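You operate a simulated robot arm through the tools that you are given. There is no shell and no other tool.

The job below is to be done with a simulated robot arm. You get a single attempt, and the scene is never put back.

Task
Put things in order on the top of the bench. At the end: the gold brass fitting from the top of the bench stands where the pale grey brush stood; the pale grey brush stands on top of the black case (marked "GAUGE SET"); the brown cup stands where the gold brass fitting stood; the black solenoid valve from the top of the bench stands on top of the clear stacked cups; whatever was shut is shut again. Leave all else as you found it, and nothing knocked over.

It is judged by the outcome, as a careful person would: the job done as asked, and still so three seconds after it is handed in. It fails if anything else is knocked over, pushed out of place, dropped, spilled or broken.

Robot
A 6-joint arm with a two-finger parallel gripper, fixed in place. Base frame: the origin is at the foot of the arm, x ahead of it, y to its left, z up; the work surface is at about z = 90. Units: cm, rad, N and s.
With the tool pointing down near the work surface it reaches from about 36 to 76 cm from the base axis. Its first joint turns from -1.152 to 1.152 rad. Payload 2.45 kg.
The TCP is the grasp point between the finger pads, 2.4 cm short of the fingertips. In the tool frame z runs along the fingers and y along their closing line. Largest opening 6.8 cm; finger width 1.7, thickness 1; the body of the gripper, 4 by 7 cm, starts 4.1 cm behind the TCP.
Orientation is that of the tool frame in the base frame, as a unit quaternion [x, y, z, w]. With the fingers straight down and closing along the base's y, the tool's x points along the base's -x, its y along +y and its z along -z.

Tools
- The arm moves only by the tool play_rows. Its argument "deltas" is text: rows parted by semicolons, each of 7 numbers parted by spaces: the shift along the tool's x, y, z in units of 200 mm (1.0 is 200 mm), then the turn, a rotation vector about the tool's x, y, z in units of 45 degrees (1.0 is 45 degrees), then the closure in counts, from 0 (fully open) to 255 (shut). In form: x y z ax ay az hand; .... A call has 1 to 20 rows; each row is the pose to reach, as a shift and turn from the pose commanded when the call began, along the tool's axes at that moment. A call with a number of a shift or a turn outside -1 to 1 is refused whole. Rows are played at 5 a second. More than 5 cm and 0.15 rad between two rows, or a gripper value outside its range, and nothing of the call is played. A pose out of reach is approached as far as the arm can. The call stops where the force on the tool passes 40 N (or 10 N more than at its start, if that is more) or the arm is blocked; 0.2 s more then pass. Each finger travels about 10.8 cm/s and halts on what it meets, pressing with about 44 N; the grip force reading is that of the motor and also rises with nothing between the fingers. The clock runs only during rows and for 0.2 s after the last one: add rows that repeat a pose to give the fingers time. The reply holds the time, the measured pose of the TCP, the force on the tool along the base axes, the opening and the grip force, in the units named above and with some noise, with the torque about the TCP (base axes, N m) and any sound that the robot's microphone picked up, and new pictures: "views" is both (left out), scene, wrist or none.
- Cameras (640 x 400 px; columns grow to the right, rows downward): "scene" is fixed at [17.99, 42.83, 146.68]; the picture's right is [-0.61, -0.80, 0.00], its down [-0.41, 0.31, -0.85] and it looks along [0.68, -0.52, -0.52] (base axes); focal length 311 px, centre (320, 200). "wrist" rides on the gripper at [8.4, 1.1, -7.5] in the tool frame; the picture's right is [-0.13, 0.99, 0.00], its down [-0.60, -0.08, -0.79] and it looks along [-0.79, -0.10, 0.61] (tool axes); focal length 251 px, centre (320, 200). There is no depth. A picture from a camera that has moved, and an enlarged one, comes with that camera's place and axes in the base frame and with its lens.
- zoom(camera, box): a new picture of the part [left, top, right, bottom] of that camera's present view, enlarged. It takes no simulated time.
- finish_job(): hands the job in; it is judged then, once.

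Places have to be worked out from the pictures, the camera data and where the tool is seen. Open the gripper and draw the arm clear of the work before you hand the job in, unless the task says otherwise.

The tools are called after "Emit:" as a command line: name --argument value ..., lists and objects as JSON in quotes. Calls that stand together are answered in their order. play_rows: Moves the arm, as the interface text tells. Its arguments: {"type":"object","properties":{"deltas":{"type":"string"},"views":{"type":"string","enum":["both","scene","wrist","none"]}},"required":["deltas"]} The other tools are called the same way: zoom (camera, box) takes an enlarged picture of a part of a camera's view; finish_job () hands the job in.

At the start:

```text
time_s: 0.0
eef_pos: [49.69, 7.52, 124.09]
tcp_rot: [0.0, 1.0, 0.0, -0.001]
contact_force: [0.0, 0.8, -0.3]
wrist_torque: [-0.01, -0.03, -0.01]
finger_gap: 6.8
grasp_force: 0.2
```

scene: 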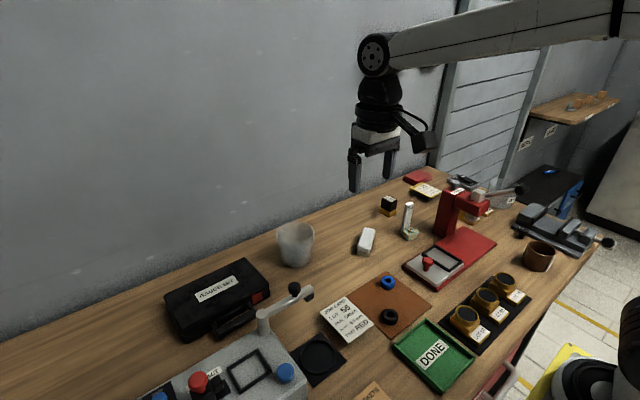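
wrist: 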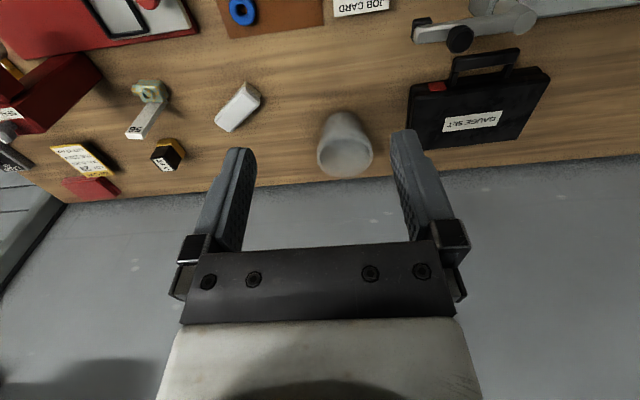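

I start by looking closely at the scene to identify the objects named in the task.

Emit:
zoom --camera "scene" --box '[340, 160, 500, 260]'

Emit:
zoom --camera "scene" --box '[480, 170, 640, 270]'

Emit:
zoom --camera "scene" --box '[380, 240, 540, 340]'

Emit:
zoom --camera "scene" --box '[150, 210, 350, 335]'

Emit:
zoom --camera "scene" --box '[120, 290, 300, 400]'

Emit:
zoom --camera "wrist" --box '[0, 0, 320, 200]'

```text
4.00 times, centred on (420, 210) of scene
camera zoom: at [17.99, 42.83, 146.68], right [-0.61, -0.8, 0.0], down [-0.41, 0.31, -0.85], along [0.68, -0.52, -0.52], focal length 1245 px, centre (-80, 160)
```

zoom: 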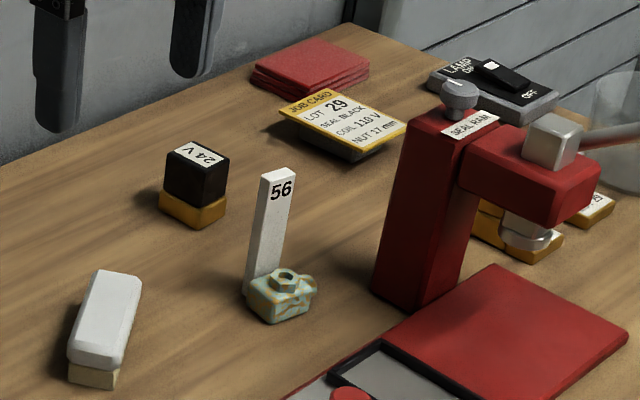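

```text
4.00 times, centred on (560, 220) of scene
camera zoom: at [17.99, 42.83, 146.68], right [-0.61, -0.8, 0.0], down [-0.41, 0.31, -0.85], along [0.68, -0.52, -0.52], focal length 1245 px, centre (-640, 120)
```

zoom: 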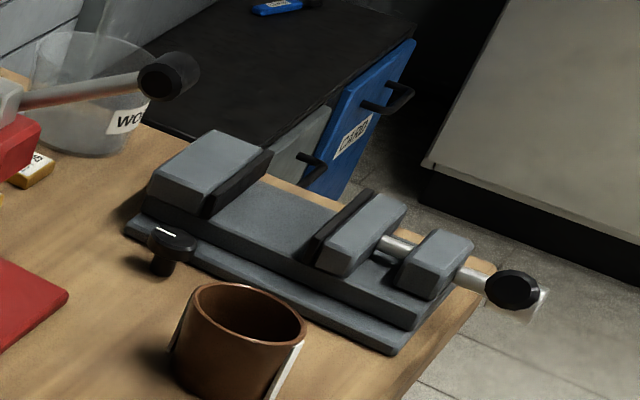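

```text
4.00 times, centred on (460, 290) of scene
camera zoom: at [17.99, 42.83, 146.68], right [-0.61, -0.8, 0.0], down [-0.41, 0.31, -0.85], along [0.68, -0.52, -0.52], focal length 1245 px, centre (-240, -160)
```

zoom: 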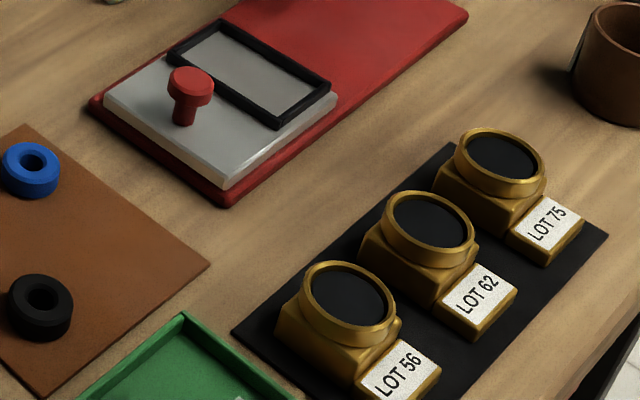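

```text
3.20 times, centred on (250, 272) of scene
camera zoom: at [17.99, 42.83, 146.68], right [-0.61, -0.8, 0.0], down [-0.41, 0.31, -0.85], along [0.68, -0.52, -0.52], focal length 996 px, centre (544, -32)
```

zoom: 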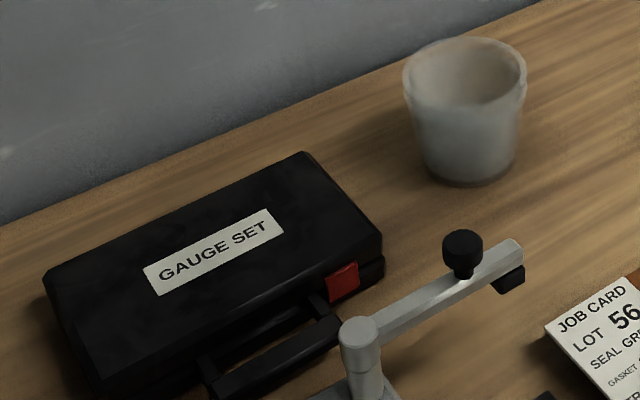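

```text
3.56 times, centred on (210, 345) of scene
camera zoom: at [17.99, 42.83, 146.68], right [-0.61, -0.8, 0.0], down [-0.41, 0.31, -0.85], along [0.68, -0.52, -0.52], focal length 1106 px, centre (711, -316)
```

zoom: 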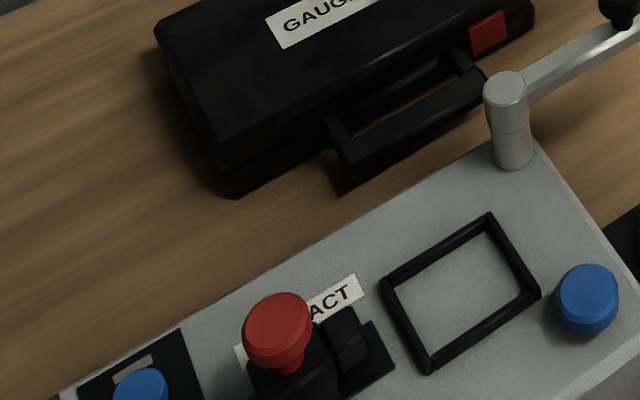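

```text
2.00 times, centred on (160, 100) of wrist
camera zoom: at [41.32, 8.86, 131.71], right [0.13, 0.99, 0.0], down [0.6, -0.08, 0.79], along [0.79, -0.1, -0.61], focal length 503 px, centre (640, 400)
```

zoom: 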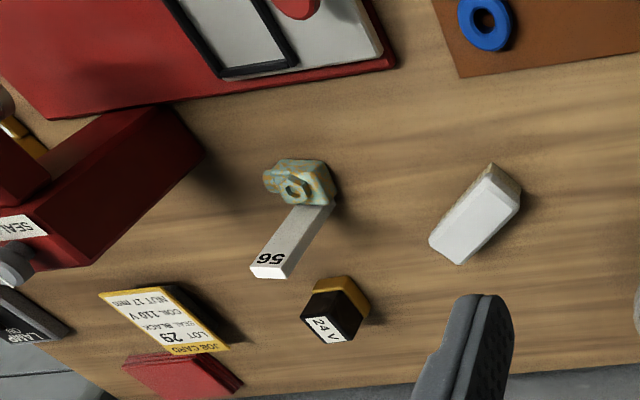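

Let me zoom further on the ambiguous items: the 24 V block, the item next to the "56" tag, things around the seal ram, the clear cups, and the background shelf.

Emit:
zoom --camera "scene" --box '[265, 210, 329, 274]'

Emit:
zoom --camera "scene" --box '[395, 195, 435, 245]'

Emit:
zoom --camera "scene" --box '[440, 170, 540, 235]'

Emit:
zoom --camera "scene" --box '[500, 60, 640, 180]'

Emit:
zoom --camera "scene" --box '[460, 320, 640, 400]'

Emit:
zoom --camera "scene" --box '[370, 180, 410, 220]'

Emit:
zoom --camera "wrist" --box '[300, 90, 400, 190]'

Emit:
zoom --camera "scene" --box '[280, 290, 440, 400]'

```text
6.25 times, centred on (297, 242) of scene
camera zoom: at [17.99, 42.83, 146.68], right [-0.61, -0.8, 0.0], down [-0.41, 0.31, -0.85], along [0.68, -0.52, -0.52], focal length 1945 px, centre (464, -62)
```

zoom: 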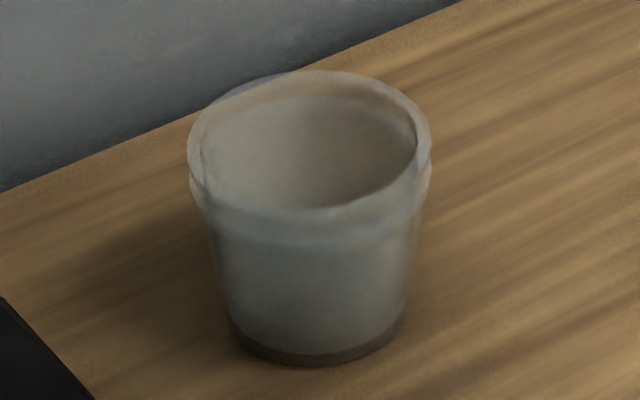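

```text
8.00 times, centred on (415, 220) of scene
camera zoom: at [17.99, 42.83, 146.68], right [-0.61, -0.8, 0.0], down [-0.41, 0.31, -0.85], along [0.68, -0.52, -0.52], focal length 2489 px, centre (-440, 40)
```

zoom: 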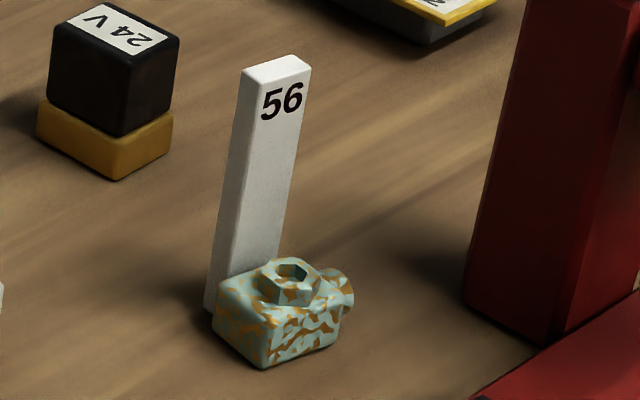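

```text
6.15 times, centred on (490, 202) of scene
camera zoom: at [17.99, 42.83, 146.68], right [-0.61, -0.8, 0.0], down [-0.41, 0.31, -0.85], along [0.68, -0.52, -0.52], focal length 1915 px, centre (-726, 185)
```

zoom: 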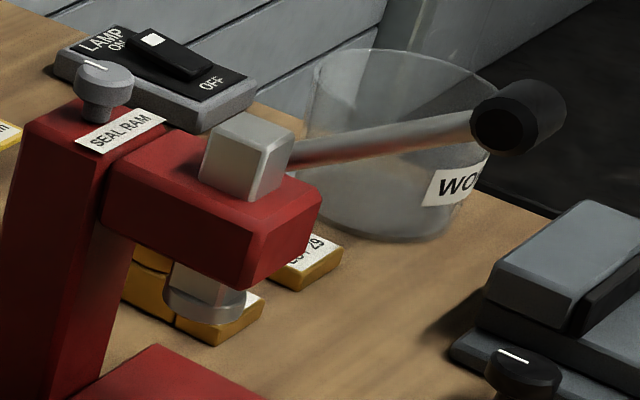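

```text
3.33 times, centred on (570, 120) of scene
camera zoom: at [17.99, 42.83, 146.68], right [-0.61, -0.8, 0.0], down [-0.41, 0.31, -0.85], along [0.68, -0.52, -0.52], focal length 1037 px, centre (-513, 467)
```

zoom: 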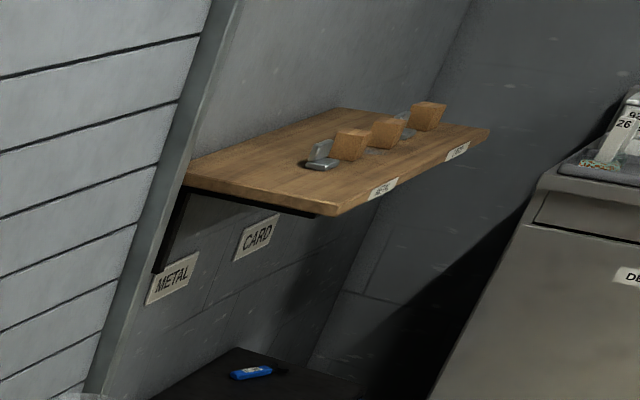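

```text
3.56 times, centred on (550, 360) of scene
camera zoom: at [17.99, 42.83, 146.68], right [-0.61, -0.8, 0.0], down [-0.41, 0.31, -0.85], along [0.68, -0.52, -0.52], focal length 1106 px, centre (-498, -369)
```

zoom: 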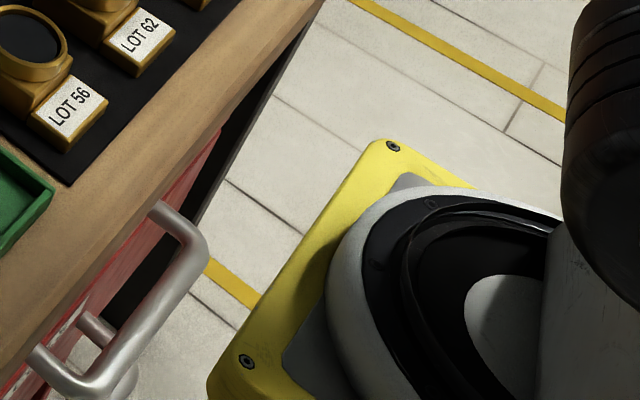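

```text
10.00 times, centred on (390, 200) of scene
camera zoom: at [17.99, 42.83, 146.68], right [-0.61, -0.8, 0.0], down [-0.41, 0.31, -0.85], along [0.68, -0.52, -0.52], focal length 3112 px, centre (-380, 200)
```

zoom: 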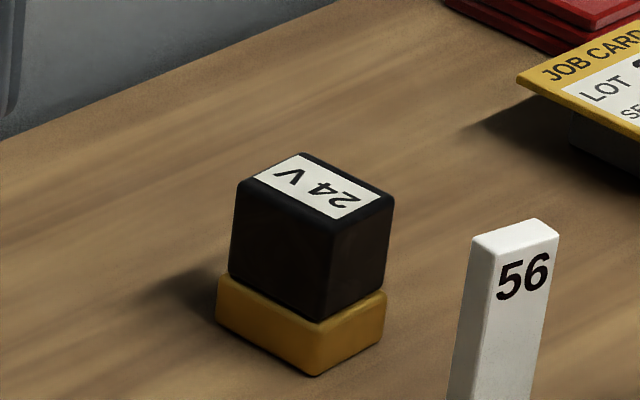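

```text
4.00 times, centred on (350, 140) of wrist
camera zoom: at [41.32, 8.86, 131.71], right [0.13, 0.99, 0.0], down [0.6, -0.08, 0.79], along [0.79, -0.1, -0.61], focal length 1006 px, centre (200, 440)
```

zoom: 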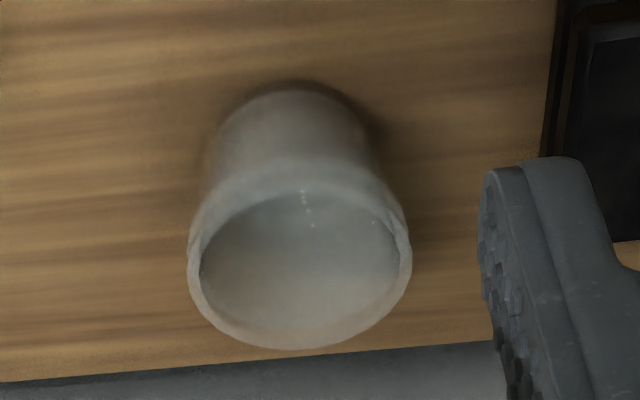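

```text
3.64 times, centred on (360, 345) of scene
camera zoom: at [17.99, 42.83, 146.68], right [-0.61, -0.8, 0.0], down [-0.41, 0.31, -0.85], along [0.68, -0.52, -0.52], focal length 1132 px, centre (174, -327)
```

zoom: 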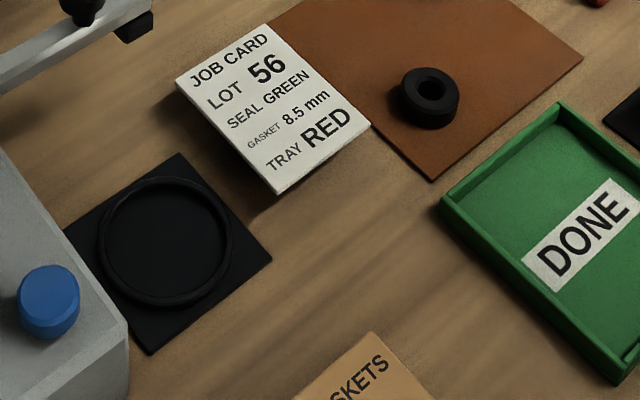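

The items look clear: the "24 V" block is the solenoid valve, the mottled brass fitting carries the "56" tag, the white-backed block is the brush, and the two nested clear cups stand by the wall. I estimate brush ≈ (64.4,-9), fitting ≈ (60,-22), valve ≈ (72,-26.5), cup ≈ (31.5,-39), clear cups ≈ (70,10.7). I move the arm high and to the right for a better wrist view.

Emit:
play_rows --deltas "-0.02 -0.15 0.06 0 0 0 0; -0.04 -0.3 0.12 0 0 0 0; -0.06 -0.45 0.18 0 0 0 0; -0.08 -0.6 0.24 0 0 0 0; -0.1 -0.7 0.3 0 0 0 0; -0.115 -0.775 0.35 0 0 0 0; -0.115 -0.775 0.35 0 0 0 0" --views "both"

Emit:
zoom --camera "wrist" --box '[160, 0, 480, 200]'

Emit:
zoom --camera "wrist" --box '[0, 0, 320, 200]'

Emit:
zoom --camera "scene" --box '[506, 226, 570, 286]'

```text
time_s: 1.6
eef_pos: [51.95, -8.1, 117.06]
tcp_rot: [0.0, 1.0, 0.0, 0.0]
contact_force: [0.7, 0.4, -0.2]
wrist_torque: [-0.01, 0.01, 0.01]
finger_gap: 6.81
grasp_force: 0.2
camera wrist: at [43.66, -6.83, 124.65], right [0.13, 0.99, 0.0], down [0.6, -0.08, 0.79], along [0.79, -0.1, -0.61], focal length 251 px, centre (320, 200)
```

scene: 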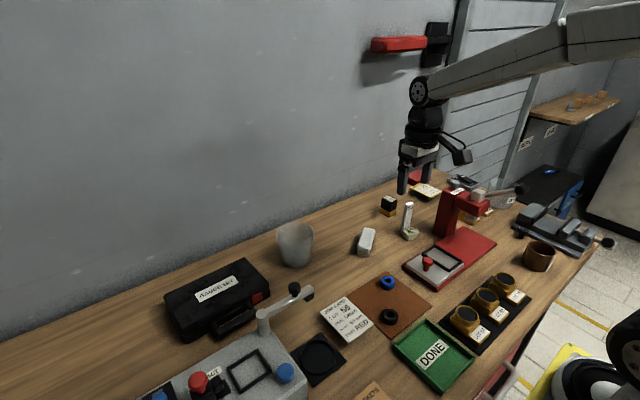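
wrist: 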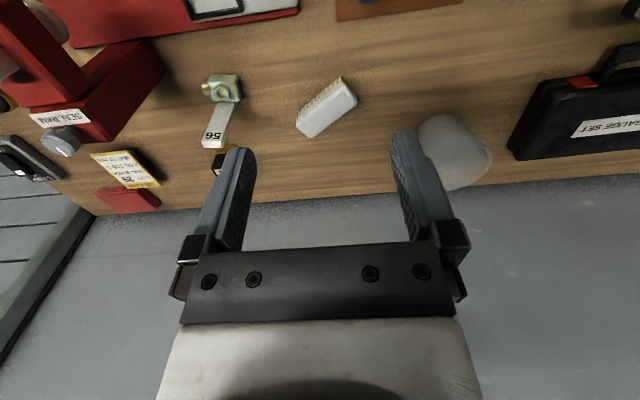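

```text
2.00 times, centred on (320, 100) of wrist
camera zoom: at [43.66, -6.83, 124.65], right [0.13, 0.99, 0.0], down [0.6, -0.08, 0.79], along [0.79, -0.1, -0.61], focal length 503 px, centre (320, 400)
```

zoom: 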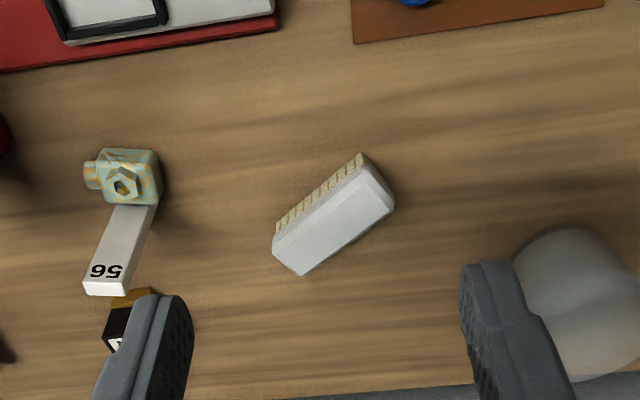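

```text
2.00 times, centred on (160, 100) of wrist
camera zoom: at [43.66, -6.83, 124.65], right [0.13, 0.99, 0.0], down [0.6, -0.08, 0.79], along [0.79, -0.1, -0.61], focal length 503 px, centre (640, 400)
```

zoom: 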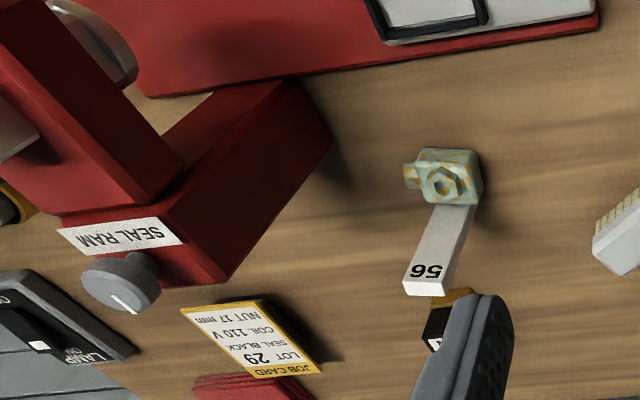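

```text
6.67 times, centred on (538, 256) of scene
camera zoom: at [17.99, 42.82, 146.68], right [-0.61, -0.79, 0.0], down [-0.41, 0.31, -0.85], along [0.68, -0.52, -0.52], focal length 2074 px, centre (-1133, -173)
```

zoom: 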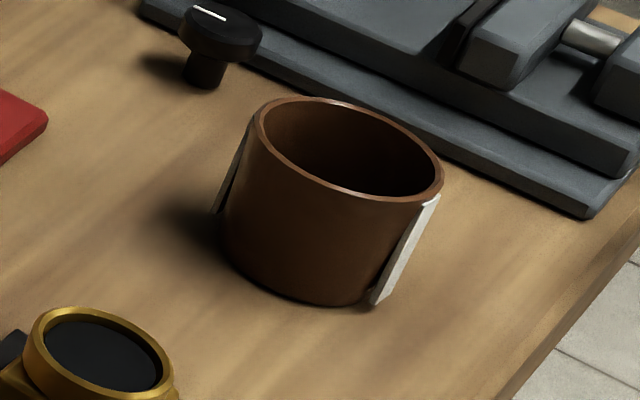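

The brush's axes are clear: centre ≈ (64.8,-8.8), long axis ≈ (0.56,-0.83), lying bristles down. I move above it while turning the fingers about 45° of the needed 56°.

Emit:
play_rows --deltas "-0.08 -0.005 0.06 0 0 0.125 0; -0.16 -0.01 0.12 0 0 0.25 0; -0.24 -0.015 0.18 0 0 0.375 0; -0.32 -0.02 0.24 0 0 0.5 0; -0.4 -0.025 0.3 0 0 0.625 0; -0.48 -0.03 0.35 0 0 0.75 0; -0.56 -0.035 0.4 0 0 0.875 0; -0.64 -0.0375 0.45 0 0 1 0; -0.64 -0.0375 0.45 0 0 1 0" --views "both"

```text
time_s: 3.6
eef_pos: [64.97, -8.67, 108.3]
tcp_rot: [0.384, 0.923, 0.0, -0.001]
contact_force: [-0.5, -0.4, -1.1]
wrist_torque: [0.0, 0.02, -0.01]
finger_gap: 6.8
grasp_force: 0.2
camera wrist: at [59.76, -1.78, 115.71], right [0.79, 0.61, 0.0], down [0.37, -0.48, 0.79], along [0.48, -0.63, -0.61], focal length 251 px, centre (320, 200)
```

scene: 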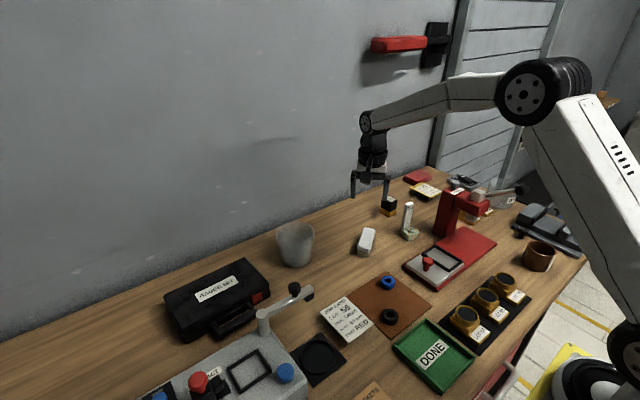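
wrist: 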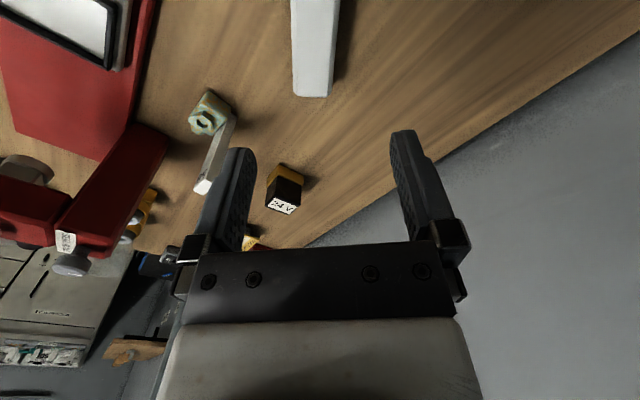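

The view agrees: brush centre ≈ (64.75,-9.15), short axis at about 32°. I finish the turn and descend to just above it, then look before straddling it.

Emit:
play_rows --deltas "-0.004 -0.006 0.1 0 0 0.1 0; -0.008 -0.013 0.2 0 0 0.2 0; -0.0124 -0.0194 0.3 0 0 0.289 0; -0.0124 -0.0194 0.4 0 0 0.289 0; -0.0124 -0.0194 0.4 0 0 0.289 0" --views "both"

Emit:
zoom --camera "wrist" --box '[160, 0, 480, 200]'

Emit:
zoom --camera "scene" --box '[320, 170, 420, 270]'

```text
time_s: 4.8
eef_pos: [64.7, -9.42, 100.13]
tcp_rot: [0.485, 0.875, -0.001, 0.0]
contact_force: [0.1, -0.7, -0.7]
wrist_torque: [0.02, -0.05, -0.02]
finger_gap: 6.8
grasp_force: 0.1
camera wrist: at [61.23, -1.4, 107.65], right [0.91, 0.42, 0.0], down [0.25, -0.55, 0.79], along [0.33, -0.72, -0.61], focal length 251 px, centre (320, 200)
```

scene: 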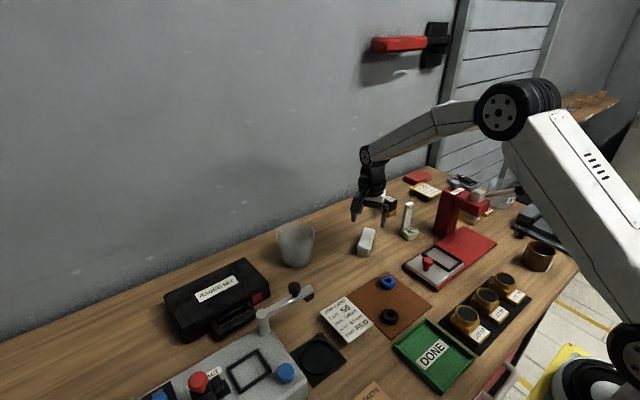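
wrist: 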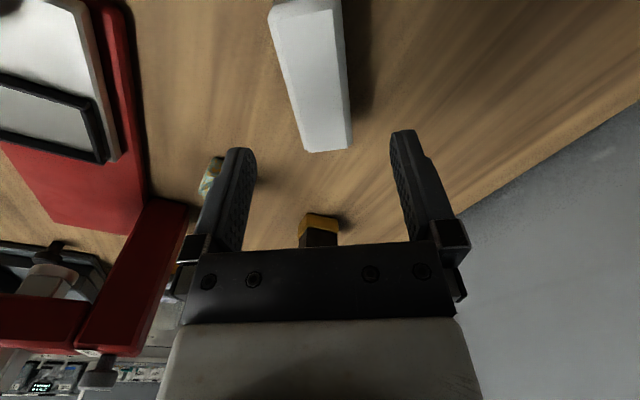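

```text
2.00 times, centred on (320, 100) of wrist
camera zoom: at [61.23, -1.4, 107.65], right [0.91, 0.42, 0.0], down [0.25, -0.55, 0.79], along [0.33, -0.72, -0.61], focal length 503 px, centre (320, 400)
```

zoom: 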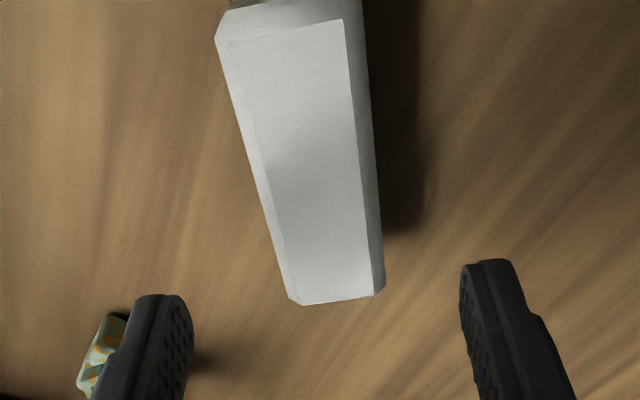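

```text
4.00 times, centred on (370, 220) of scene
camera zoom: at [17.99, 42.83, 146.68], right [-0.61, -0.79, 0.0], down [-0.41, 0.31, -0.85], along [0.68, -0.52, -0.52], focal length 1245 px, centre (120, 120)
```

zoom: 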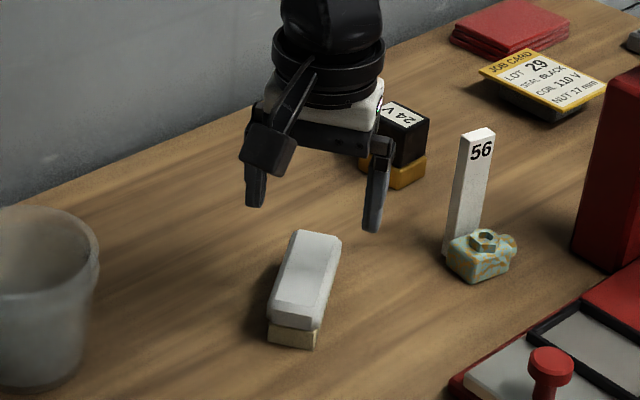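

The fingers are aligned with the brush to within a couple of degrees and centred on it. I descend to straddle it with fingertips just above the wood.

Emit:
play_rows --deltas "0 0 0.09 0 0 -0.01 0; 0 0 0.18 0 0 -0.02 0; 0 0 0.27 0 0 -0.03 0; 0 0 0.33 0 0 -0.03 0; 0 0 0.335 0 0 -0.03 0" --views "both"

Emit:
zoom --camera "scene" --box '[320, 190, 400, 270]'

```text
time_s: 6.0
eef_pos: [64.88, -8.98, 93.55]
tcp_rot: [0.476, 0.88, 0.0, 0.001]
contact_force: [0.3, 0.5, 0.1]
wrist_torque: [0.04, -0.01, 0.01]
finger_gap: 6.82
grasp_force: 0.1
camera wrist: at [61.16, -1.2, 101.04], right [0.9, 0.44, 0.0], down [0.27, -0.55, 0.79], along [0.35, -0.71, -0.61], focal length 251 px, centre (320, 200)
```

scene: 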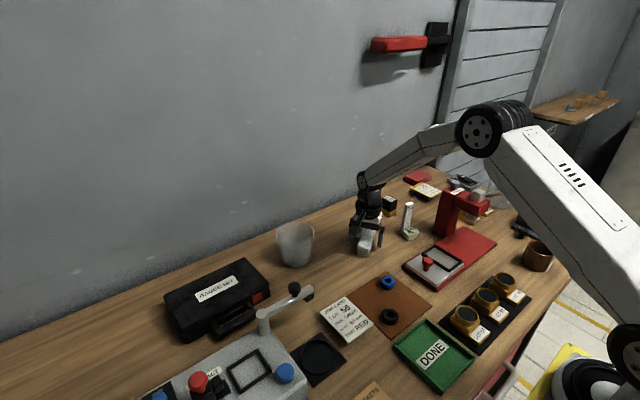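
wrist: 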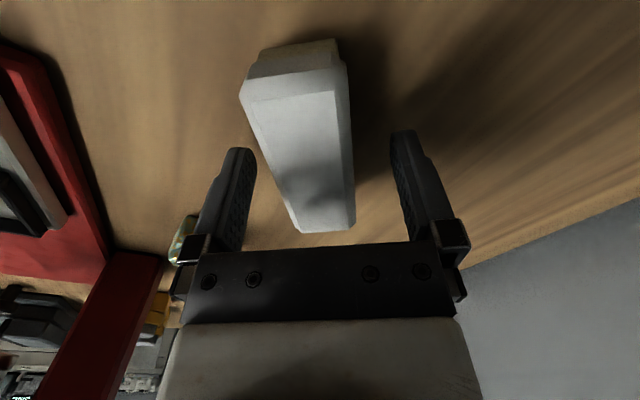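

```text
5.00 times, centred on (360, 230) of scene
camera zoom: at [17.99, 42.83, 146.68], right [-0.61, -0.8, 0.0], down [-0.41, 0.31, -0.85], along [0.68, -0.52, -0.52], focal length 1556 px, centre (120, 50)
```

zoom: 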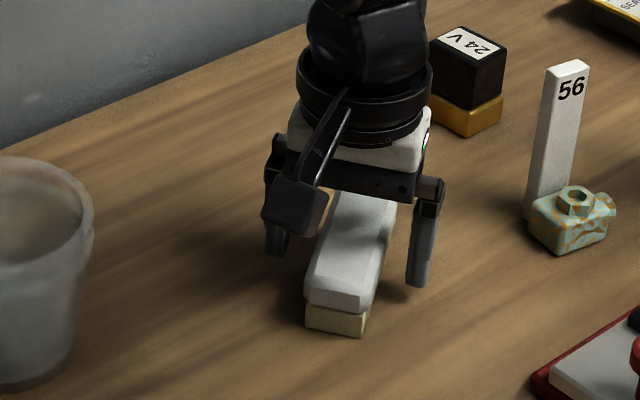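

Fingers straddle the brush with fingertips at about z=91. I close on it and check the grip before lifting.

Emit:
play_rows --deltas "0 0 0 0 0 0 120; 0 0 0 0 0 0 180; 0 0 0 0 0 0 255; 0 0 0 0 0 0 255; 0 0 0 0 0 0 255" --views "wrist"

```text
time_s: 7.2
eef_pos: [64.95, -8.9, 93.62]
tcp_rot: [0.475, 0.88, 0.0, 0.0]
contact_force: [0.4, -0.3, -0.5]
wrist_torque: [0.01, -0.01, 0.01]
finger_gap: 3.53
grasp_force: 43.8
camera wrist: at [61.15, -1.2, 101.06], right [0.9, 0.44, 0.0], down [0.27, -0.55, 0.79], along [0.35, -0.71, -0.61], focal length 251 px, centre (320, 200)
```

wrist: 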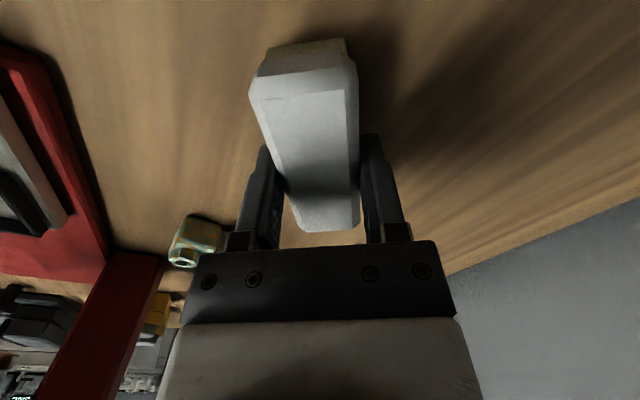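

The brush is gripped (gap 3.53 cm, 44 N). I lift it straight up to about z=111 and check it is held squarely.

Emit:
play_rows --deltas "0 0 -0.04 0 0 0 255; 0 0 -0.12 0 0 0 255; 0 0 -0.24 0 0 0 255; 0 0 -0.38 0 0 0 255; 0 0 -0.52 0 0 0 255; 0 0 -0.66 0 0 0 255; 0 0 -0.8 0 0 0 255; 0 0 -0.9 0 0 0 255; 0 0 -0.9 0 0 0 255" --views "both"

Emit:
zoom --camera "scene" --box '[320, 140, 480, 260]'

```text
time_s: 9.2
eef_pos: [64.51, -9.12, 111.7]
tcp_rot: [0.475, 0.88, -0.001, 0.001]
contact_force: [0.2, -0.2, -1.1]
wrist_torque: [0.04, 0.02, -0.03]
finger_gap: 3.51
grasp_force: 44.0
camera wrist: at [60.73, -1.3, 119.19], right [0.9, 0.44, 0.0], down [0.27, -0.55, 0.79], along [0.35, -0.71, -0.61], focal length 251 px, centre (320, 200)
```

scene: 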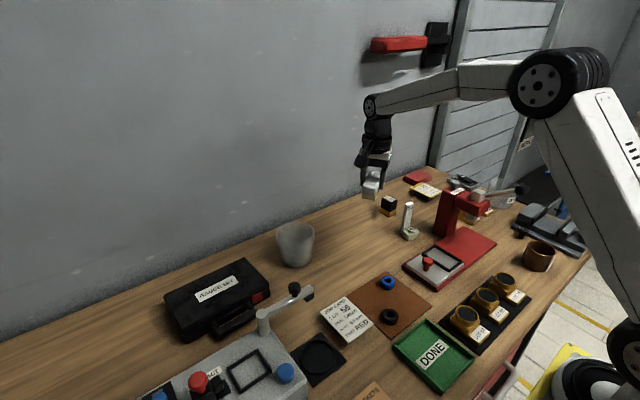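
wrist: 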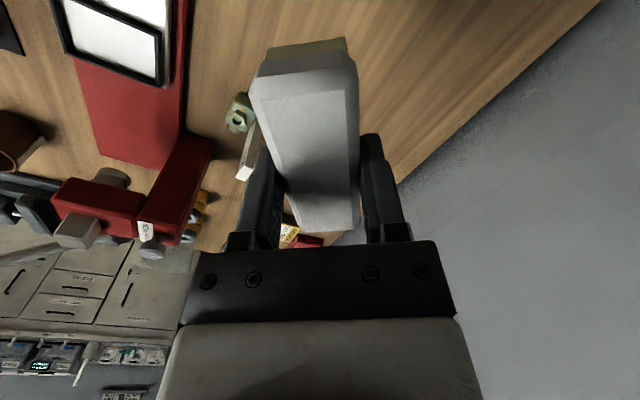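

```text
3.33 times, centred on (400, 200) of scene
camera zoom: at [17.99, 42.83, 146.68], right [-0.61, -0.8, 0.0], down [-0.41, 0.31, -0.85], along [0.68, -0.52, -0.52], focal length 1037 px, centre (53, 200)
```

zoom: 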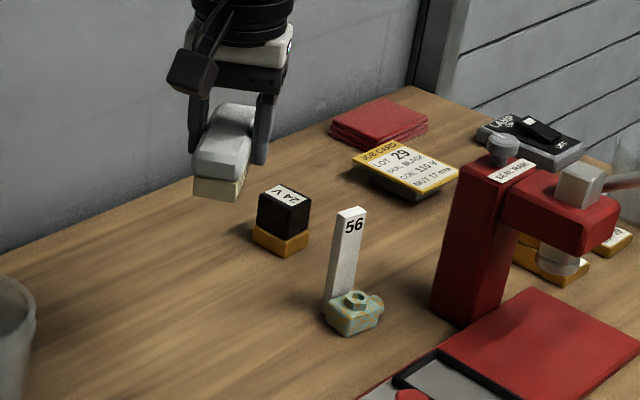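

The brush is held level. I now carry it left at z≈112, turning the fingers so the brush lines up with the case.

Emit:
play_rows --deltas "0.09 0.035 0 0 0 0.08 255; 0.19 0.075 0 0 0 0.16 255; 0.285 0.11 0 0 0 0.24 255; 0.38 0.15 0 0 0 0.32 255; 0.475 0.185 0 0 0 0.4 255; 0.57 0.22 0 0 0 0.48 255; 0.665 0.26 0 0 0 0.56 255; 0.76 0.3 0 0 0 0.65 255; 0.857 0.335 0 0 0 0.74 255; 0.857 0.335 0 0 0 0.74 255" --views "both"

```text
time_s: 11.4
eef_pos: [60.98, 8.92, 111.55]
tcp_rot: [0.707, 0.708, 0.0, 0.0]
contact_force: [0.0, -0.4, -1.0]
wrist_torque: [-0.01, 0.03, 0.0]
finger_gap: 3.54
grasp_force: 44.5
camera wrist: at [62.1, 17.55, 119.07], right [0.99, -0.13, 0.0], down [-0.08, -0.6, 0.79], along [-0.1, -0.79, -0.61], focal length 251 px, centre (320, 200)
```

scene: 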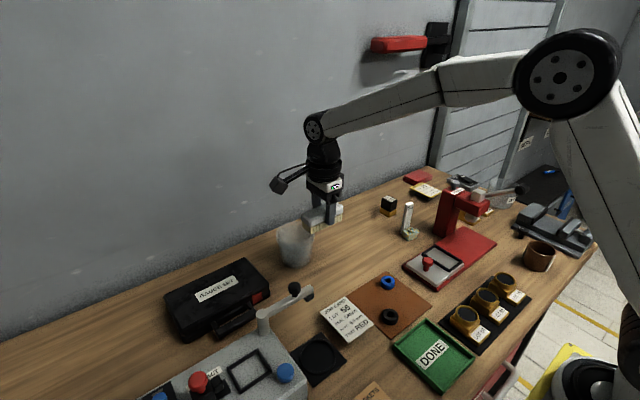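
wrist: 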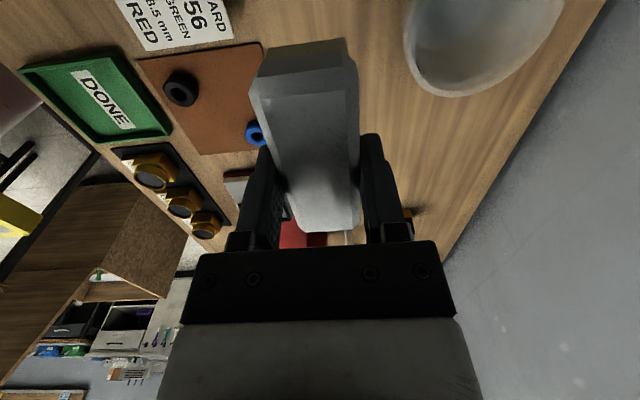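

Rotation complete and the brush is steady. I continue to a point above the case at about (68.5, 27).

Emit:
play_rows --deltas "0.1 0.042 0 0 0 0 255; 0.2 0.084 0 0 0 0 255; 0.3 0.125 0 0 0 0 255; 0.4 0.167 0 0 0 0 255; 0.5 0.21 0 0 0 0 255; 0.6 0.25 0 0 0 0 255; 0.7 0.29 0 0 0 0 255; 0.8 0.335 0 0 0 0 255; 0.9 0.376 0 0 0 0 255; 0.9 0.376 0 0 0 0 255" --views "both"

Emit:
zoom --camera "scene" --box '[150, 180, 350, 340]'

```text
time_s: 13.6
eef_pos: [68.58, 26.93, 111.44]
tcp_rot: [0.707, 0.708, 0.0, 0.0]
contact_force: [-1.0, 0.1, -1.5]
wrist_torque: [0.04, 0.0, -0.02]
finger_gap: 3.51
grasp_force: 43.9
camera wrist: at [69.66, 35.59, 118.97], right [0.99, -0.13, 0.0], down [-0.08, -0.6, 0.79], along [-0.1, -0.79, -0.61], focal length 251 px, centre (320, 200)
```

scene: 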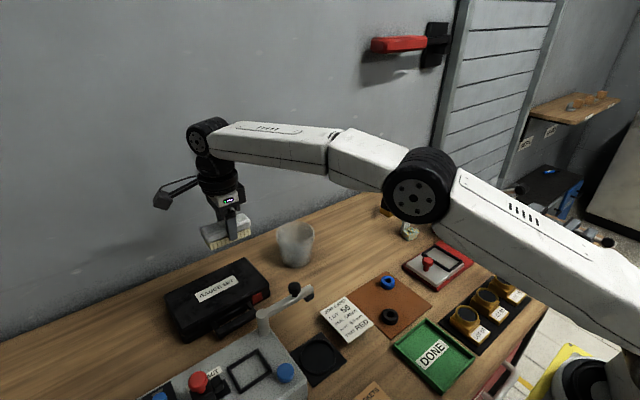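
wrist: 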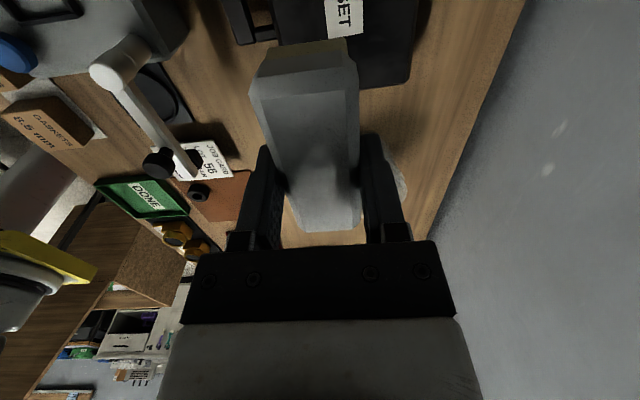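

```text
2.50 times, centred on (250, 260) of scene
camera zoom: at [17.99, 42.83, 146.68], right [-0.61, -0.8, 0.0], down [-0.41, 0.31, -0.85], along [0.68, -0.52, -0.52], focal length 778 px, centre (495, 50)
```

zoom: 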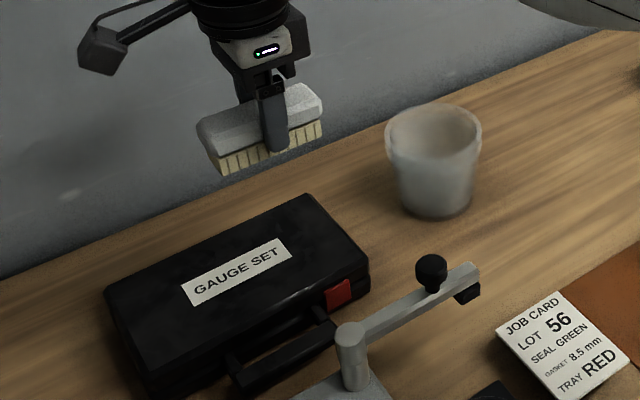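

The case top appears to span x≈65–77, y≈21.5–41 at z≈93.3–94, so I shift to about (69, 29) and descend to about z=99.5, with the brush's bristles still clear.

Emit:
play_rows --deltas "0.05 0.012 0 0 0 0 255; 0.1 0.024 0.06 0 0 0 255; 0.1 0.024 0.16 0 0 0 255; 0.1 0.024 0.26 0 0 0 255; 0.1 0.024 0.36 0 0 0 255; 0.1 0.024 0.46 0 0 0 255; 0.1 0.024 0.54 0 0 0 255; 0.1 0.024 0.6 0 0 0 255; 0.1 0.024 0.6 0 0 0 255" --views "both"

Emit:
zoom --camera "scene" --box '[150, 220, 310, 340]'

```text
time_s: 15.6
eef_pos: [68.95, 28.68, 99.55]
tcp_rot: [0.706, 0.708, -0.001, 0.0]
contact_force: [-0.1, -0.8, -1.3]
wrist_torque: [-0.03, -0.04, 0.0]
finger_gap: 3.51
grasp_force: 44.6
camera wrist: at [70.02, 37.47, 107.11], right [0.99, -0.13, 0.0], down [-0.08, -0.6, 0.79], along [-0.1, -0.79, -0.61], focal length 251 px, centre (320, 200)
```

scene: 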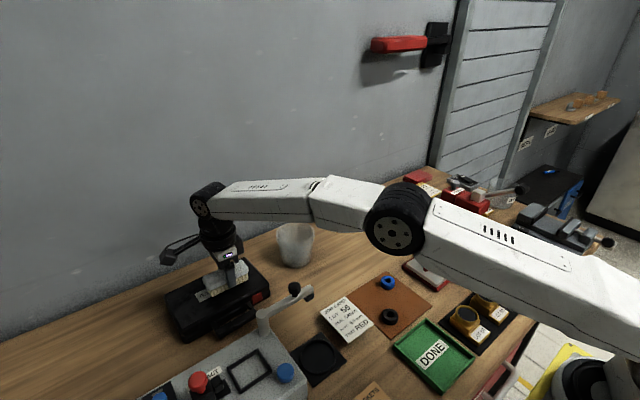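
wrist: 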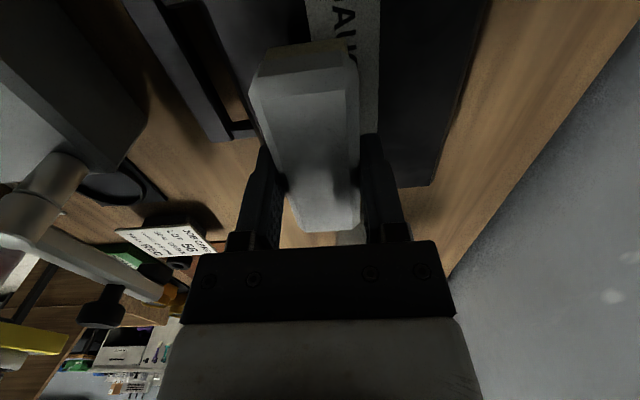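

```text
3.33 times, centred on (230, 280) of scene
camera zoom: at [17.99, 42.83, 146.68], right [-0.61, -0.8, 0.0], down [-0.41, 0.31, -0.85], along [0.68, -0.52, -0.52], focal length 1037 px, centre (620, -67)
```

zoom: 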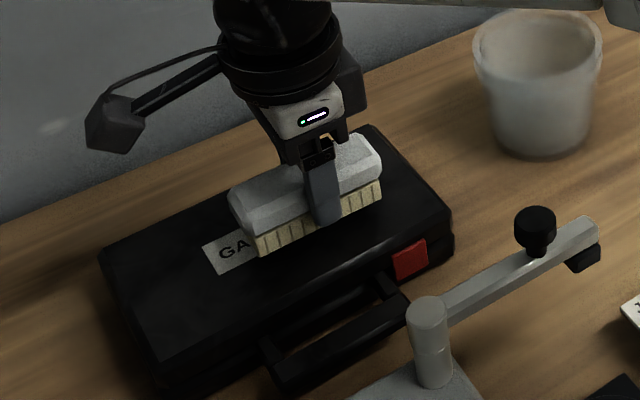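

The bristles are about 2 cm above the case top by my estimate. I lower in small steps, watching the force for contact.

Emit:
play_rows --deltas "0 0 0.03 0 0 0 255; 0 0 0.06 0 0 0 255; 0 0 0.08 0 0 0 255" --views "none"

Emit:
play_rows --deltas "0 0 0.01 0 0 0 255; 0 0 0.02 0 0 0 255" --views "scene"

Emit:
zoom --camera "scene" --box '[190, 240, 290, 310]'

```text
time_s: 16.4
eef_pos: [68.78, 28.73, 98.09]
tcp_rot: [0.707, 0.707, 0.001, 0.0]
contact_force: [-2.2, -2.2, 8.3]
wrist_torque: [-0.15, 0.17, 0.02]
finger_gap: 3.49
grasp_force: 44.3
```

```text
time_s: 17.0
eef_pos: [68.81, 28.83, 98.16]
tcp_rot: [0.707, 0.708, 0.004, 0.001]
contact_force: [-4.7, -3.2, 31.7]
wrist_torque: [-0.55, 0.25, 0.0]
finger_gap: 3.52
grasp_force: 44.1
```

scene: 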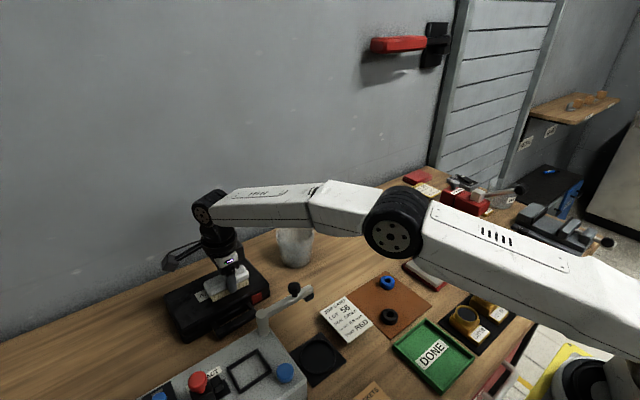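

```text
5.71 times, centred on (240, 275) of scene
camera zoom: at [17.9, 42.78, 146.7], right [-0.61, -0.79, 0.0], down [-0.41, 0.32, -0.85], along [0.68, -0.52, -0.52], focal length 1778 px, centre (777, -229)
```

zoom: 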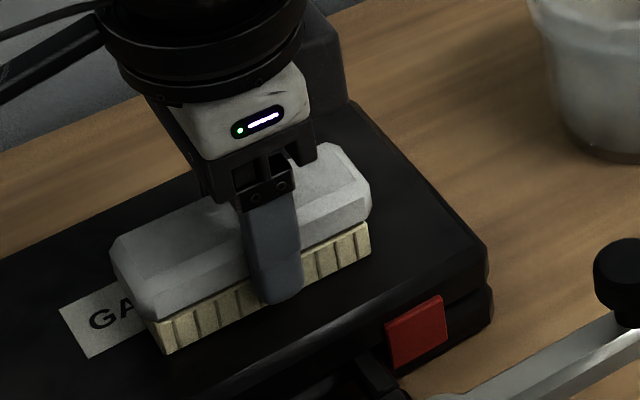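

Contact occurs at TCP z≈98.1 (case top ≈94.5). I ease back up to relieve the pressing force before releasing.

Emit:
play_rows --deltas "0 0 -0.01 0 0 0 255; 0 0 -0.02 0 0 0 255; 0 0 -0.02 0 0 0 255" --views "none"

```text
time_s: 17.8
eef_pos: [68.81, 28.95, 98.09]
tcp_rot: [0.707, 0.707, 0.002, 0.0]
contact_force: [6.6, 0.7, 18.9]
wrist_torque: [0.11, -0.28, -0.02]
finger_gap: 3.51
grasp_force: 44.0
```

Still about 19 N of pressing; I ease a little more.

Emit:
play_rows --deltas "0 0 -0.005 0 0 0 255; 0 0 -0.01 0 0 0 255; 0 0 -0.01 0 0 0 255" --views "none"

```text
time_s: 18.6
eef_pos: [68.8, 28.97, 98.19]
tcp_rot: [0.706, 0.708, 0.001, 0.001]
contact_force: [2.8, -1.3, 14.4]
wrist_torque: [0.47, -0.19, -0.08]
finger_gap: 3.51
grasp_force: 44.4
```

Emit:
play_rows --deltas "0 0 -0.005 0 0 0 255; 0 0 -0.007 0 0 0 255; 0 0 -0.007 0 0 0 255" --views "scene"

Emit:
zoom --camera "scene" --box '[190, 240, 290, 310]'

```text
time_s: 19.4
eef_pos: [68.76, 28.86, 98.1]
tcp_rot: [0.707, 0.708, -0.003, -0.002]
contact_force: [-0.5, 2.3, 4.2]
wrist_torque: [0.28, -0.04, 0.09]
finger_gap: 3.51
grasp_force: 43.8
```

scene: 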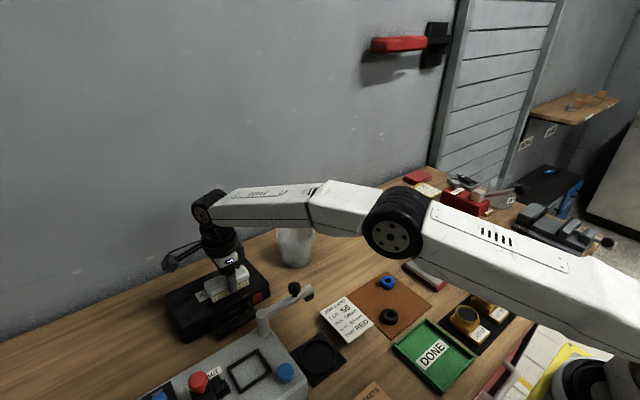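

```text
5.71 times, centred on (240, 275) of scene
camera zoom: at [17.97, 42.82, 146.68], right [-0.61, -0.8, 0.0], down [-0.41, 0.31, -0.85], along [0.68, -0.52, -0.52], focal length 1778 px, centre (777, -229)
```

zoom: 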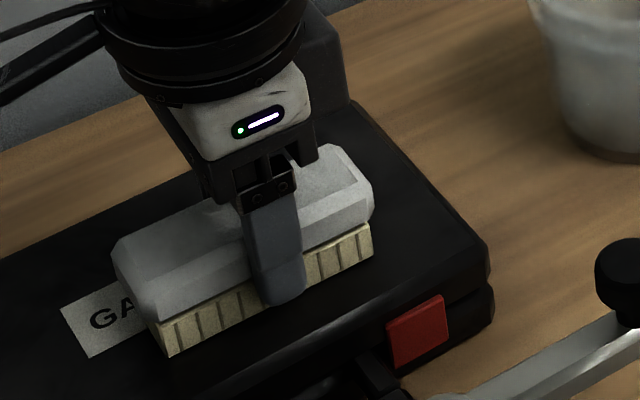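

Now only light contact (≈4 N). I open the fingers slowly and then rise straight up.

Emit:
play_rows --deltas "0 0 0 0 0 0 115; 0 0 0 0 0 0 95; 0 0 0 0 0 0 70; 0 0 0 0 0 0 40; 0 0 0 0 0 0 20; 0 0 0 0 0 0 20; 0 0 -0.05 0 0 0 20; 0 0 -0.13 0 0 0 20; 0 0 -0.23 0 0 0 20; 0 0 -0.35 0 0 0 20; 0 0 -0.5 0 0 0 20; 0 0 -0.65 0 0 0 20; 0 0 -0.65 0 0 0 20" --views "both"

Emit:
zoom --camera "scene" --box '[150, 220, 310, 340]'

```text
time_s: 22.2
eef_pos: [68.96, 28.85, 111.18]
tcp_rot: [0.706, 0.708, 0.0, -0.001]
contact_force: [0.2, 0.6, -0.1]
wrist_torque: [0.01, 0.0, 0.04]
finger_gap: 6.27
grasp_force: 0.1
camera wrist: at [70.1, 37.5, 118.62], right [0.99, -0.13, 0.0], down [-0.08, -0.6, 0.79], along [-0.1, -0.79, -0.61], focal length 251 px, centre (320, 200)
```

scene: 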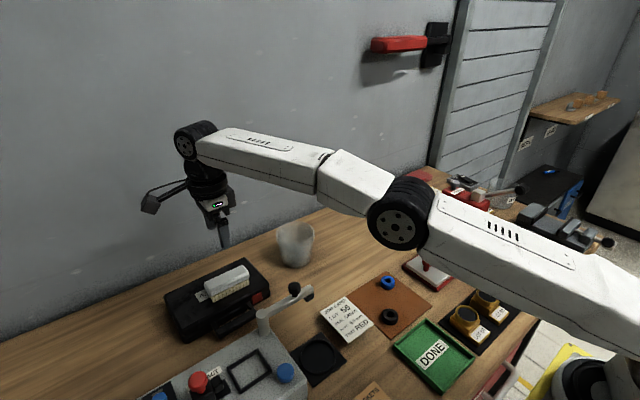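
wrist: 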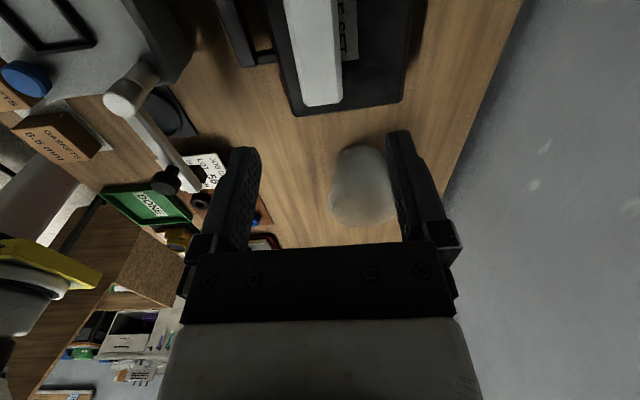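

```text
3.33 times, centred on (230, 280) of scene
camera zoom: at [17.99, 42.83, 146.68], right [-0.61, -0.8, 0.0], down [-0.41, 0.31, -0.85], along [0.68, -0.52, -0.52], focal length 1037 px, centre (620, -67)
```

zoom: 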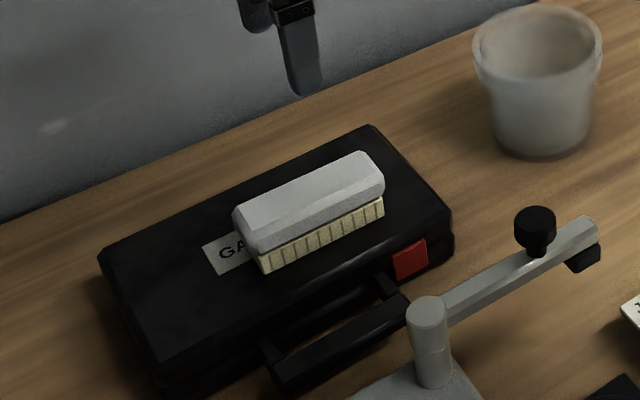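

The brush stands squarely on the case and the case hasn't shifted. Next the brass fitting: its "56" tag spans about x 61.3–62.4, y −23.9 to −21.4, up to z≈100; I travel back right, high above the cups.

Emit:
play_rows --deltas "-0.12 -0.02 -0.1 0 0 0 20; -0.28 -0.06 -0.18 0 0 0 10; -0.46 -0.1 -0.2 0 0 0 0; -0.64 -0.14 -0.2 0 0 0 0; -0.82 -0.18 -0.2 0 0 0 0; -1.0 -0.22 -0.2 0 0 0 0" --views "none"

Emit:
play_rows --deltas "-0.15 -0.02 0 0 0 0 0; -0.32 -0.05 0 0 0 0 0; -0.5 -0.08 0 0 0 0 0; -0.68 -0.1 0 0 0 0 0; -0.85 -0.13 0 0 0 0 0; -0.95 -0.13 0 0 0 0 0; -0.95 -0.13 0 0 0 0 0" --views "both"

Emit:
zoom --camera "wrist" --box '[160, 0, 480, 200]'

```text
time_s: 23.6
eef_pos: [64.21, 9.07, 115.19]
tcp_rot: [0.706, 0.708, 0.0, 0.0]
contact_force: [-0.7, -0.1, -1.4]
wrist_torque: [0.02, 0.02, -0.02]
finger_gap: 6.79
grasp_force: 0.0
```

```text
time_s: 25.2
eef_pos: [61.73, -10.05, 115.21]
tcp_rot: [0.707, 0.708, 0.0, 0.001]
contact_force: [-0.2, -0.4, -0.2]
wrist_torque: [0.01, -0.01, 0.0]
finger_gap: 6.79
grasp_force: 0.0
camera wrist: at [62.88, -1.47, 122.56], right [0.99, -0.13, 0.0], down [-0.08, -0.6, 0.79], along [-0.1, -0.79, -0.61], focal length 251 px, centre (320, 200)
```

scene: 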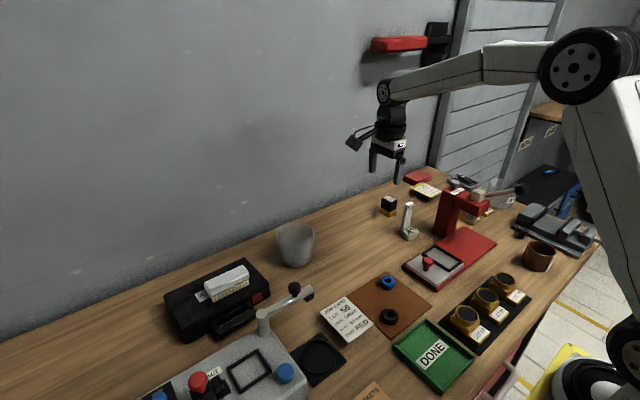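
wrist: 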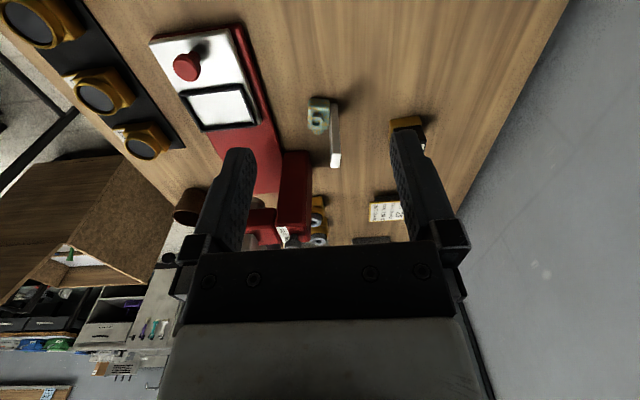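

```text
2.00 times, centred on (320, 100) of wrist
camera zoom: at [62.88, -1.47, 122.56], right [0.99, -0.13, 0.0], down [-0.08, -0.6, 0.79], along [-0.1, -0.79, -0.61], focal length 503 px, centre (320, 400)
```

zoom: 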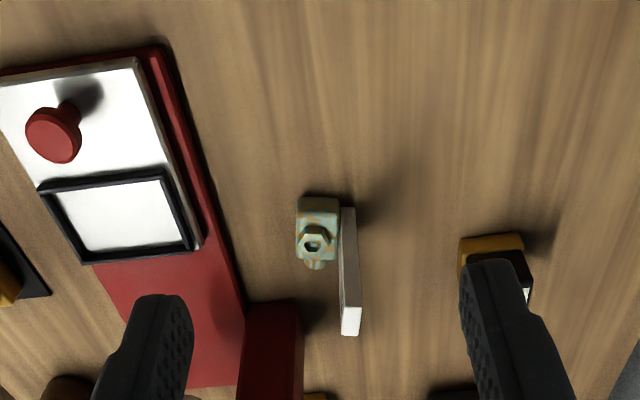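

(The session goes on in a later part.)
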